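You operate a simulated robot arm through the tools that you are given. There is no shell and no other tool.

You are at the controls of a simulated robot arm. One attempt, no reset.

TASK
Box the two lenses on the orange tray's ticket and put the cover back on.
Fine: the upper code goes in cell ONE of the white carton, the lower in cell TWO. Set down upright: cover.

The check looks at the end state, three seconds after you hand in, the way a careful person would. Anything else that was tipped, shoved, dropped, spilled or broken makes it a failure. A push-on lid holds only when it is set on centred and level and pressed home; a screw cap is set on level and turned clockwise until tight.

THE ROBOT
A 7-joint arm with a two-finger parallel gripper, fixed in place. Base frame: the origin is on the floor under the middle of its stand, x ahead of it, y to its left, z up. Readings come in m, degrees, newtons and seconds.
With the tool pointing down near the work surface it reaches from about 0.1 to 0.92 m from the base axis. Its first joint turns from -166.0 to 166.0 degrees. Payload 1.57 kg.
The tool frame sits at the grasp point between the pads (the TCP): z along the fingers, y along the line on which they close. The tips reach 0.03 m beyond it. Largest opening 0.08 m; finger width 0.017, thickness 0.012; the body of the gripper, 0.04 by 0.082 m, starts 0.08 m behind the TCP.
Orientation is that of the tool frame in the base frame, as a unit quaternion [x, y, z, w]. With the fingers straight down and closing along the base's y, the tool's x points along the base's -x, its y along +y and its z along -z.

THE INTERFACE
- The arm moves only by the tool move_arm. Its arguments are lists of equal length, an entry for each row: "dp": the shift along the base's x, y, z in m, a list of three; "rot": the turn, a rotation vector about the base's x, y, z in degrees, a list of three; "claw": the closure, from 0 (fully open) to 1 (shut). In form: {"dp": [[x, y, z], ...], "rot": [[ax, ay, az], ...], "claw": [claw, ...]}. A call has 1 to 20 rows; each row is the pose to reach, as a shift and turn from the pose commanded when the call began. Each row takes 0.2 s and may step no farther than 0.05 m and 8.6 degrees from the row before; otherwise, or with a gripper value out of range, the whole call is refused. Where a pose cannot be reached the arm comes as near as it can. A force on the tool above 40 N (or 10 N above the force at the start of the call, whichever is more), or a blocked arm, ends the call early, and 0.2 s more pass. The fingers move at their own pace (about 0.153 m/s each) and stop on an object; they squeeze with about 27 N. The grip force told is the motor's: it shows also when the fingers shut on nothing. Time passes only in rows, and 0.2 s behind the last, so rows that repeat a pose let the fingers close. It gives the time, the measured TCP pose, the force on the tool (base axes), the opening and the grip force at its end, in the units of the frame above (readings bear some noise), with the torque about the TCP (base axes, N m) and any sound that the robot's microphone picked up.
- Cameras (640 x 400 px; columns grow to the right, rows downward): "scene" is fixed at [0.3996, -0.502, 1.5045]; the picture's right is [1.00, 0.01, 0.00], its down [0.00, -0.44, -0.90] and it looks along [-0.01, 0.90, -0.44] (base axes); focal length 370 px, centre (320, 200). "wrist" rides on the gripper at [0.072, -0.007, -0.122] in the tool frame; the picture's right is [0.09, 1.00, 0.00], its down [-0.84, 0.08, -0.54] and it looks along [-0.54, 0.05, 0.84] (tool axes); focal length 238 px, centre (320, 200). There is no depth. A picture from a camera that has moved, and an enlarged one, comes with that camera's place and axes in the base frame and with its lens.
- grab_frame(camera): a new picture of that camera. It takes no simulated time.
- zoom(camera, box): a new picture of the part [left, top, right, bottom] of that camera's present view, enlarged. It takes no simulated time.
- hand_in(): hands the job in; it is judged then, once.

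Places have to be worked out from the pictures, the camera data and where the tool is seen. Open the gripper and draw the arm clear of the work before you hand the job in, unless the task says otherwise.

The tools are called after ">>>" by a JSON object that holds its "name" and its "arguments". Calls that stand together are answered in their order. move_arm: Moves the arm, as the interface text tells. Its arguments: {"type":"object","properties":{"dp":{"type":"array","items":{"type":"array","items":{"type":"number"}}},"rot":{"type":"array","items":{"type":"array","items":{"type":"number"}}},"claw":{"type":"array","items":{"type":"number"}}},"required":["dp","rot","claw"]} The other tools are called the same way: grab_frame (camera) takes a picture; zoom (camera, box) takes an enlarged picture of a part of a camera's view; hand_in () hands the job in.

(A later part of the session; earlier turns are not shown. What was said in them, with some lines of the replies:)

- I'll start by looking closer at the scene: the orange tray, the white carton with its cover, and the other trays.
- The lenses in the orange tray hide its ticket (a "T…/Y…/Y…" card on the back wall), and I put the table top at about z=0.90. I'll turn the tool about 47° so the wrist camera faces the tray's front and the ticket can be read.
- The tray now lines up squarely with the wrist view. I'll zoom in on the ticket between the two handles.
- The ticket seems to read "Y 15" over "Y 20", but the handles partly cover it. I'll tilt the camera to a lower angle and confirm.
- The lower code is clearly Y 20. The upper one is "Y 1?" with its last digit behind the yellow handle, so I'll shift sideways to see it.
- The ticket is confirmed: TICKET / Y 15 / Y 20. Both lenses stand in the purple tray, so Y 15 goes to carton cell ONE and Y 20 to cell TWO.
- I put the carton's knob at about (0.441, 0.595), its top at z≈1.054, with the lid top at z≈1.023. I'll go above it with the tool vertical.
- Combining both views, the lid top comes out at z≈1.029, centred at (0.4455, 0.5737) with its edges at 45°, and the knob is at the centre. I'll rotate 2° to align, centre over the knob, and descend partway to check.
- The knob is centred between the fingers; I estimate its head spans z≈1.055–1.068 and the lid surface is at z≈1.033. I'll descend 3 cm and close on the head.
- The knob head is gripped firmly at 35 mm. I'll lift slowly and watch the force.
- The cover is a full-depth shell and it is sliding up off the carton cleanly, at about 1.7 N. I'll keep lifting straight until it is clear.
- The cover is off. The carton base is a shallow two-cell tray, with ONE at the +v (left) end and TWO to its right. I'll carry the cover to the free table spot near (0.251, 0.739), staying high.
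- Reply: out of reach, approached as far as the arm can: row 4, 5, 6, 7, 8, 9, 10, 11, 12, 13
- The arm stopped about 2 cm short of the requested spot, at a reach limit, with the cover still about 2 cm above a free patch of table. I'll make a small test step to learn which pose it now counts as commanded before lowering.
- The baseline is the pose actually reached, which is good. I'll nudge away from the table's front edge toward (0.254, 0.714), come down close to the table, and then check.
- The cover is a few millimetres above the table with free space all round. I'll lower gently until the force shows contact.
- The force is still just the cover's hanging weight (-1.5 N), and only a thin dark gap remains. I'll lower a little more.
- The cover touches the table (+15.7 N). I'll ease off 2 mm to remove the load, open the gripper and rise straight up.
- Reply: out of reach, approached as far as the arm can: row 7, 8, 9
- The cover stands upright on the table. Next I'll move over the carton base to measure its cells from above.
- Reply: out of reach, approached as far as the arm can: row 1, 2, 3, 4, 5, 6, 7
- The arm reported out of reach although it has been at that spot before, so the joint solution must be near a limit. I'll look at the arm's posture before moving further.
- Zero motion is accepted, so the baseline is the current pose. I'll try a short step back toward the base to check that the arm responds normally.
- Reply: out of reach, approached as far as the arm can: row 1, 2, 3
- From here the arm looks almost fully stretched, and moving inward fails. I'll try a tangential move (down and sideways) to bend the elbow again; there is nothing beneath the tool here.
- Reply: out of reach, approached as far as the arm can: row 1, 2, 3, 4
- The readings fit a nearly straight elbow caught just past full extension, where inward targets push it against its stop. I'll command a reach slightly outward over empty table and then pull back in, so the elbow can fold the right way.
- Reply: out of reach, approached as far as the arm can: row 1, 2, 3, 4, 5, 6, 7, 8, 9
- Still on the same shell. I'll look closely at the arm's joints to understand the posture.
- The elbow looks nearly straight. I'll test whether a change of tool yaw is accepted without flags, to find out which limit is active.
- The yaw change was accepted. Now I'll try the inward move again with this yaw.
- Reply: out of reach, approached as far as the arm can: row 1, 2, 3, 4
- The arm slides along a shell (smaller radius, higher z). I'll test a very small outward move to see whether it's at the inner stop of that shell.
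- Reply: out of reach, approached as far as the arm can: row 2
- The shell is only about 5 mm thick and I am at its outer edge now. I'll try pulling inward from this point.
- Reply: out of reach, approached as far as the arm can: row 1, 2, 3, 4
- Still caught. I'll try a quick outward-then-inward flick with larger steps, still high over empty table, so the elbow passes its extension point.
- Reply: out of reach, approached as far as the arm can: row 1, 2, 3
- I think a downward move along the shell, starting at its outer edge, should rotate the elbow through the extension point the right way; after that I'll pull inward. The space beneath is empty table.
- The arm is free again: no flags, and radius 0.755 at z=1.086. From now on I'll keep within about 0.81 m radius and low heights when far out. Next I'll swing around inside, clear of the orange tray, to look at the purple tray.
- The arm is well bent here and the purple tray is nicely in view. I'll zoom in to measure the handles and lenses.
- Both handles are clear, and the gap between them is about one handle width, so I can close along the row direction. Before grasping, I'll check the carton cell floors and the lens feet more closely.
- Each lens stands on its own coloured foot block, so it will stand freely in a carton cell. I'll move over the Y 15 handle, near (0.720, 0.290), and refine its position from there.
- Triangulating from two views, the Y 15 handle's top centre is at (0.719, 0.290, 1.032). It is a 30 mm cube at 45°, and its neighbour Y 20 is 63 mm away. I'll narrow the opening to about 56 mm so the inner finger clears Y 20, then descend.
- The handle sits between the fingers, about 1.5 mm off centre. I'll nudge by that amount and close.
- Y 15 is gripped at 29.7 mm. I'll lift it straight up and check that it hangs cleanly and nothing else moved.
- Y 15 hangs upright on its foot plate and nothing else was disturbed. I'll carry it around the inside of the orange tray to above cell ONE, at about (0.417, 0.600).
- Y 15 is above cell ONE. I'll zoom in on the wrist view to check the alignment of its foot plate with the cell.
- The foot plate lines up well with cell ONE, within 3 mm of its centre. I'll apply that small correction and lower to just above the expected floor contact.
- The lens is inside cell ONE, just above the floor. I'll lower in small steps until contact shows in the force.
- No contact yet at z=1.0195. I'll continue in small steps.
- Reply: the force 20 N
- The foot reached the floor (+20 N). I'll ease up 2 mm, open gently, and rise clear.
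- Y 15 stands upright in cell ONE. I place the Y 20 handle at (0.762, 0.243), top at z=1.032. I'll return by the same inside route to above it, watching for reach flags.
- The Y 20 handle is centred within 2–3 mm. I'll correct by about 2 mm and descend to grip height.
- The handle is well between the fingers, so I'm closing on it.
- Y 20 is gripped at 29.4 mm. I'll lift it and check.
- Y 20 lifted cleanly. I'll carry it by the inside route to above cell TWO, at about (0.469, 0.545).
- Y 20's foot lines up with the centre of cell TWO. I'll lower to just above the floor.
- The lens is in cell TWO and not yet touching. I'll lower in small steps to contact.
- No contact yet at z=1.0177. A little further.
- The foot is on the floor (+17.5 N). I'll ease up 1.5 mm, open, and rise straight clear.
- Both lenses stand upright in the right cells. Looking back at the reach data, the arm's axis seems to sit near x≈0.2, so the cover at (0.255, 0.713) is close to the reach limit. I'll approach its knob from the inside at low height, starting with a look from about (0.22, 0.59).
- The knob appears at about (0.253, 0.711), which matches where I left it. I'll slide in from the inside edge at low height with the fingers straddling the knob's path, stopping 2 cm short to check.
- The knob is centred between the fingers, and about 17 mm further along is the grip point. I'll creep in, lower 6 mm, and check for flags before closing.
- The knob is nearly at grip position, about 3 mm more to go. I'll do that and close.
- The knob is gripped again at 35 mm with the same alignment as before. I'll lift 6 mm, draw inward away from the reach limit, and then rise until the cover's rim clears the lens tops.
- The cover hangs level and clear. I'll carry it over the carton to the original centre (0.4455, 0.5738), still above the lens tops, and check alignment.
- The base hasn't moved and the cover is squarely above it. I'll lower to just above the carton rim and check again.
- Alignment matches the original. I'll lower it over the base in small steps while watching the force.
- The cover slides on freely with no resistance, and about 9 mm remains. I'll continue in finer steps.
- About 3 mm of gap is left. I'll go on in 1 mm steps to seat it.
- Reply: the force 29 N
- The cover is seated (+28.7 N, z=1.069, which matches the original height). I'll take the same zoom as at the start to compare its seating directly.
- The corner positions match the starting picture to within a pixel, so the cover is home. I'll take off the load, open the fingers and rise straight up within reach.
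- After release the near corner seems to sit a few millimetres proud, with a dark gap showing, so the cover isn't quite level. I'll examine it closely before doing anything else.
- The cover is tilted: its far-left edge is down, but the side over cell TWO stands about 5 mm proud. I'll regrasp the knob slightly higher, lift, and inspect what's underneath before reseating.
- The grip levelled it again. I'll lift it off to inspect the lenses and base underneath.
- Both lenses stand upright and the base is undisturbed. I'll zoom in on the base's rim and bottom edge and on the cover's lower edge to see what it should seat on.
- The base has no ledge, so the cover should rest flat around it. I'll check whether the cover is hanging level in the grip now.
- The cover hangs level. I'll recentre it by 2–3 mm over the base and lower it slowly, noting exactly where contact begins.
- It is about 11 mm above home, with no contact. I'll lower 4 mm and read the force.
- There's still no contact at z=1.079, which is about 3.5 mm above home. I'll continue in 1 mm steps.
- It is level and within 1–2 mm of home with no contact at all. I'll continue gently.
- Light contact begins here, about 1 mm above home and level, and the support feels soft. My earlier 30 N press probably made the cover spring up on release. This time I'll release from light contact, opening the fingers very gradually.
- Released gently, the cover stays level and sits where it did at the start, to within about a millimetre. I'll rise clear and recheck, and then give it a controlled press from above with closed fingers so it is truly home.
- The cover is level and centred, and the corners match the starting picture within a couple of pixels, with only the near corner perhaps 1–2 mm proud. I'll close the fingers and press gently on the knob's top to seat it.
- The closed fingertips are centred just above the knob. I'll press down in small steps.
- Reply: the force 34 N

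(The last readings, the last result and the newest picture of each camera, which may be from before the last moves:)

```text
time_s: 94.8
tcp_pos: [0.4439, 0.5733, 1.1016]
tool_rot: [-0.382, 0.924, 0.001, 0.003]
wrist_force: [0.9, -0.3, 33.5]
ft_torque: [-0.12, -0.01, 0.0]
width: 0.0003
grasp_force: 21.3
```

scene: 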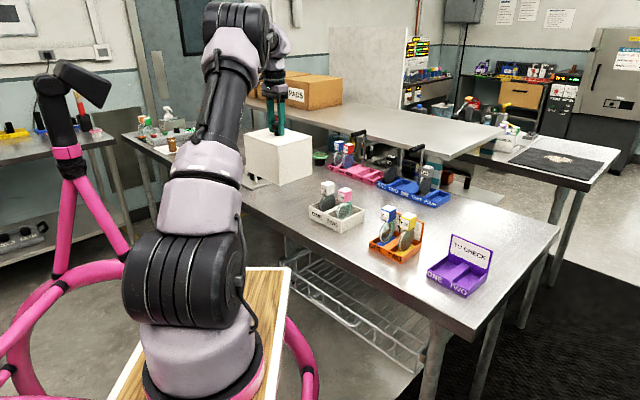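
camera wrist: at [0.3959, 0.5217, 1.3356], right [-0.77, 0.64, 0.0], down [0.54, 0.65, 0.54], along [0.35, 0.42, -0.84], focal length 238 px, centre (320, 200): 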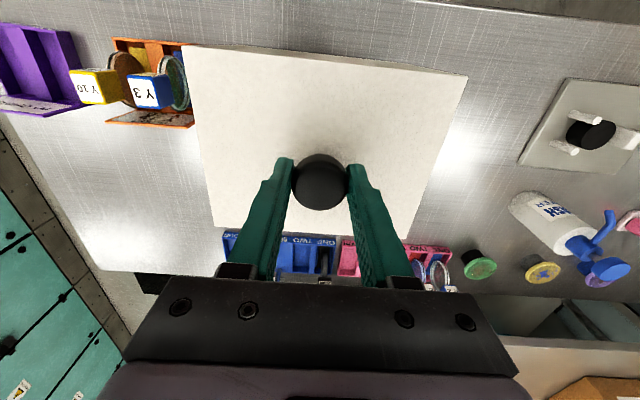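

I'm pressing with 33 N and the support is solid. I'll check the seating under load and then back off slowly.

>>> {"name": "zoom", "arguments": {"camera": "scene", "box": [300, 200, 375, 245]}}

>>> {"name": "zoom", "arguments": {"camera": "scene", "box": [290, 165, 390, 245]}}

>>> {"name": "move_arm", "arguments": {"dp": [[0, 0, 0.0005], [0, 0, 0.001], [0, 0, 0.0015], [0, 0, 0.002], [0, 0, 0.0025], [0, 0, 0.003], [0, 0, 0.004], [0, 0, 0.006], [0, 0, 0.006]], "rot": [[0, 0, 0], [0, 0, 0], [0, 0, 0], [0, 0, 0], [0, 0, 0], [0, 0, 0], [0, 0, 0], [0, 0, 0], [0, 0, 0]], "claw": [1, 1, 1, 1, 1, 1, 1, 1, 1]}}

>>> {"name": "zoom", "arguments": {"camera": "scene", "box": [300, 200, 375, 245]}}

>>> {"name": "zoom", "arguments": {"camera": "scene", "box": [290, 165, 390, 245]}}

```text
8.53 times, centred on (338, 222) of scene
camera zoom: at [0.3996, -0.502, 1.5045], right [1.0, 0.01, 0.0], down [0.0, -0.44, -0.9], along [-0.01, 0.9, -0.44], focal length 3154 px, centre (171, 8)
```

zoom: 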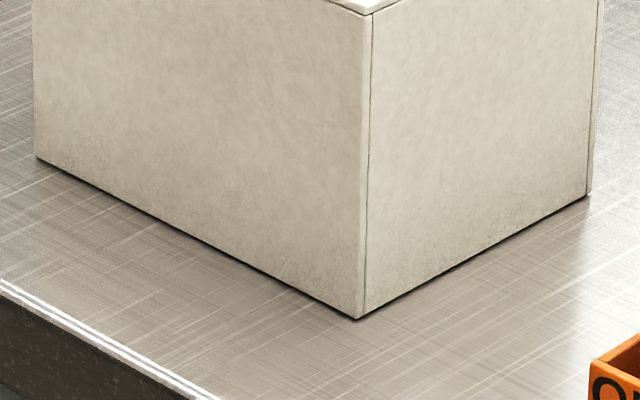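

```text
5.00 times, centred on (340, 205) of scene
camera zoom: at [0.3996, -0.502, 1.5045], right [1.0, 0.01, 0.0], down [0.0, -0.44, -0.9], along [-0.01, 0.9, -0.44], focal length 1848 px, centre (220, 175)
```

zoom: 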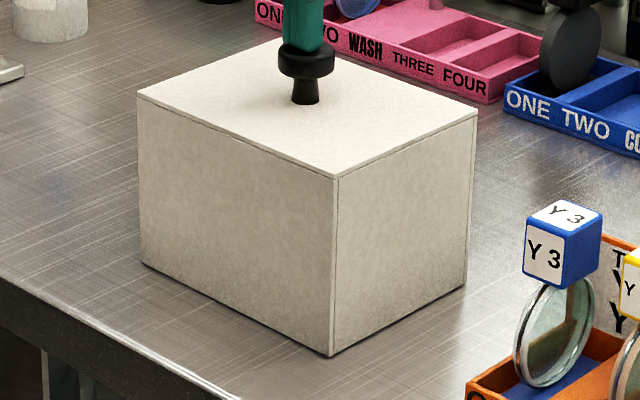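

```text
time_s: 96.8
tcp_pos: [0.4437, 0.5739, 1.1047]
tool_rot: [-0.382, 0.924, 0.0, 0.002]
wrist_force: [-0.1, 0.4, 1.0]
ft_torque: [-0.01, 0.0, -0.01]
width: 0.0001
grasp_force: 21.6
```

```text
8.53 times, centred on (338, 222) of scene
camera zoom: at [0.3996, -0.502, 1.5045], right [1.0, 0.01, 0.0], down [0.0, -0.44, -0.9], along [-0.01, 0.9, -0.44], focal length 3154 px, centre (171, 8)
```

zoom: 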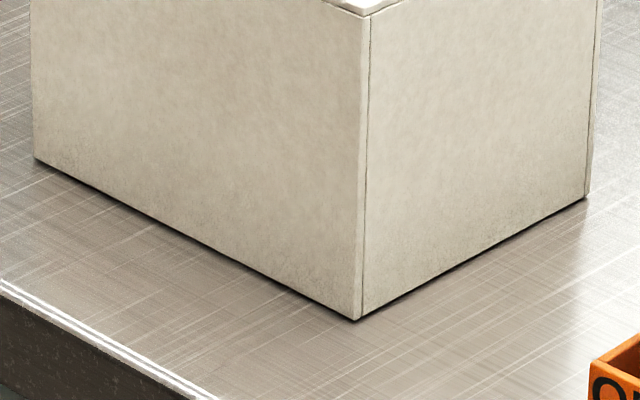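

```text
5.00 times, centred on (340, 205) of scene
camera zoom: at [0.3996, -0.502, 1.5045], right [1.0, 0.01, 0.0], down [0.0, -0.44, -0.9], along [-0.01, 0.9, -0.44], focal length 1848 px, centre (220, 175)
```

zoom: 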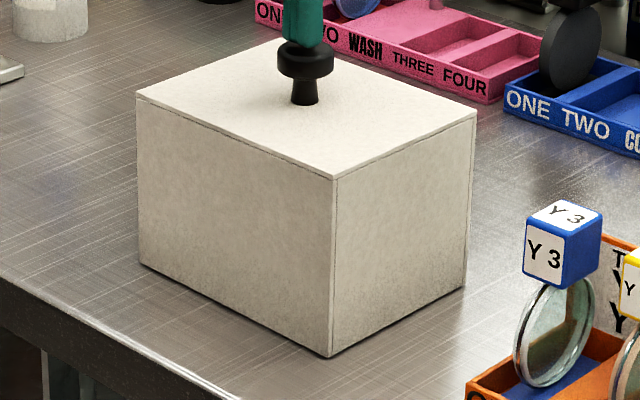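

Now it matches the starting picture almost exactly: front corner (333,180)/(331,357), left (136,95), right (476,113), level and solid under 33 N. I'll rise, open the gripper, and draw the arm back clear.

>>> {"name": "move_arm", "arguments": {"dp": [[0, 0, 0.02], [0, 0, 0.05], [-0.005, -0.03, 0.08], [-0.01, -0.07, 0.1], [-0.015, -0.115, 0.11], [-0.02, -0.16, 0.115], [-0.02, -0.205, 0.115], [-0.02, -0.25, 0.115], [-0.02, -0.25, 0.115]], "rot": [[0, 0, 0], [0, 0, 0], [0, 0, 0], [0, 0, 0], [0, 0, 0], [0, 0, 0], [0, 0, 0], [0, 0, 0], [0, 0, 0]], "claw": [1, 1, 0.5, 0, 0, 0, 0, 0, 0]}}

>>> {"name": "grab_frame", "arguments": {"camera": "scene"}}

>>> {"name": "zoom", "arguments": {"camera": "scene", "box": [290, 165, 390, 245]}}

>>> {"name": "zoom", "arguments": {"camera": "scene", "box": [280, 140, 520, 310]}}

>>> {"name": "grab_frame", "arguments": {"camera": "wrist"}}

```text
time_s: 98.8
tcp_pos: [0.423, 0.3229, 1.2204]
tool_rot: [-0.382, 0.924, 0.0, 0.001]
wrist_force: [-0.6, -0.1, -0.6]
ft_torque: [-0.01, 0.01, 0.01]
width: 0.08
grasp_force: 0.1
```

```text
taken
```

scene: 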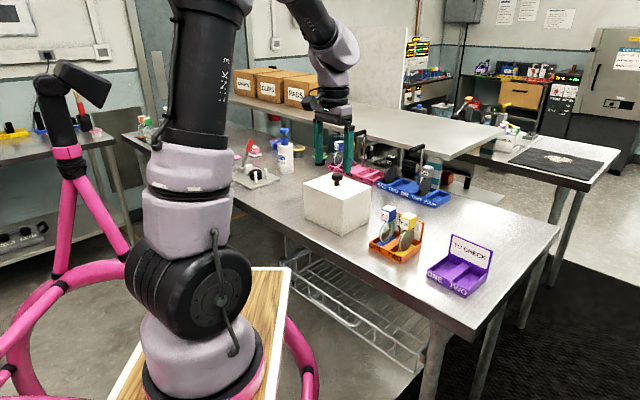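

```text
5.00 times, centred on (340, 205) of scene
camera zoom: at [0.3996, -0.502, 1.5045], right [1.0, 0.01, 0.0], down [0.0, -0.44, -0.9], along [-0.01, 0.9, -0.44], focal length 1848 px, centre (220, 175)
```

zoom: 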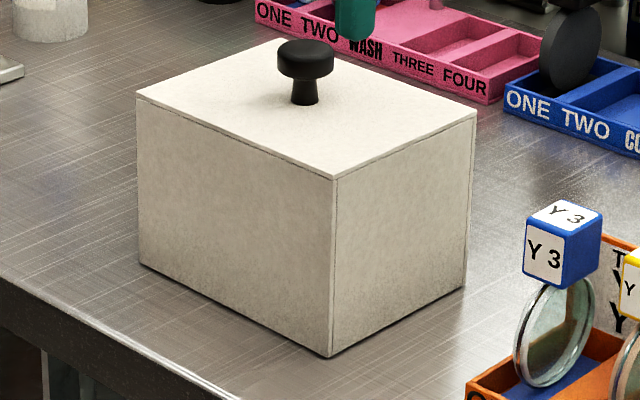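

```text
2.35 times, centred on (400, 225) of scene
camera zoom: at [0.3996, -0.502, 1.5045], right [1.0, 0.01, 0.0], down [0.0, -0.44, -0.9], along [-0.01, 0.9, -0.44], focal length 870 px, centre (132, 141)
```

zoom: 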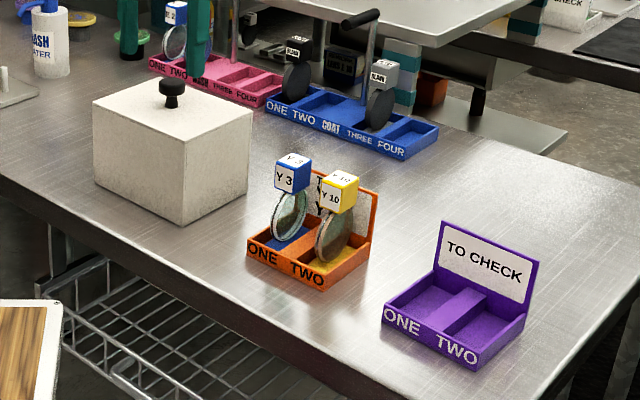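

```text
taken
camera wrist: at [0.3764, 0.268, 1.3429], right [-0.77, 0.64, 0.0], down [0.54, 0.65, 0.54], along [0.35, 0.42, -0.84], focal length 238 px, centre (320, 200)
```

wrist: 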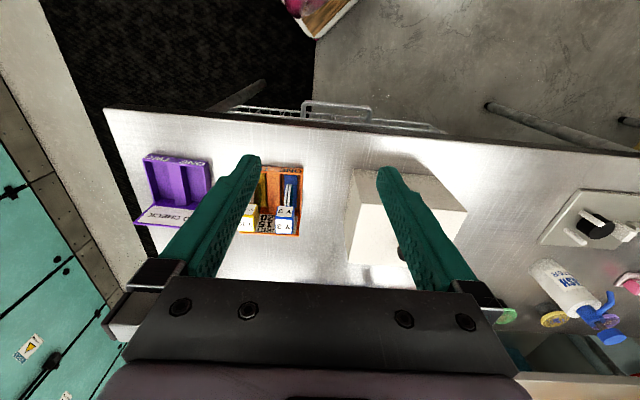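

The arm is back and open. The carton is closed, level and centred with Y 15 in cell ONE and Y 20 in cell TWO, and the other trays and lenses are undisturbed. I'm handing in the job.

>>> {"name": "hand_in", "arguments": {}}

```text
The job is handed in.
```

The two lenses on the orange tray's ticket, Y 15 (upper) and Y 20 (lower), are boxed and the cover is back on. I've handed the job in, but I haven't seen the check's result.

- **Lenses:** Both came from the purple tray. Y 15 stands upright in cell ONE of the white carton and Y 20 in cell TWO.
- **Cover:** It was set down upright on the table while I loaded the carton. On the first refit I pressed too hard, and when I let go it sat tilted with one side about 5 mm high. I lifted it off, saw both lenses still upright, and refitted it with a lighter touch. After a final press of about 33 N it is level and sits where it did at the start, to within about a millimetre.
- **Everything else:** The last pictures show the other trays and lenses undisturbed. The gripper is open and the arm is clear of the work.
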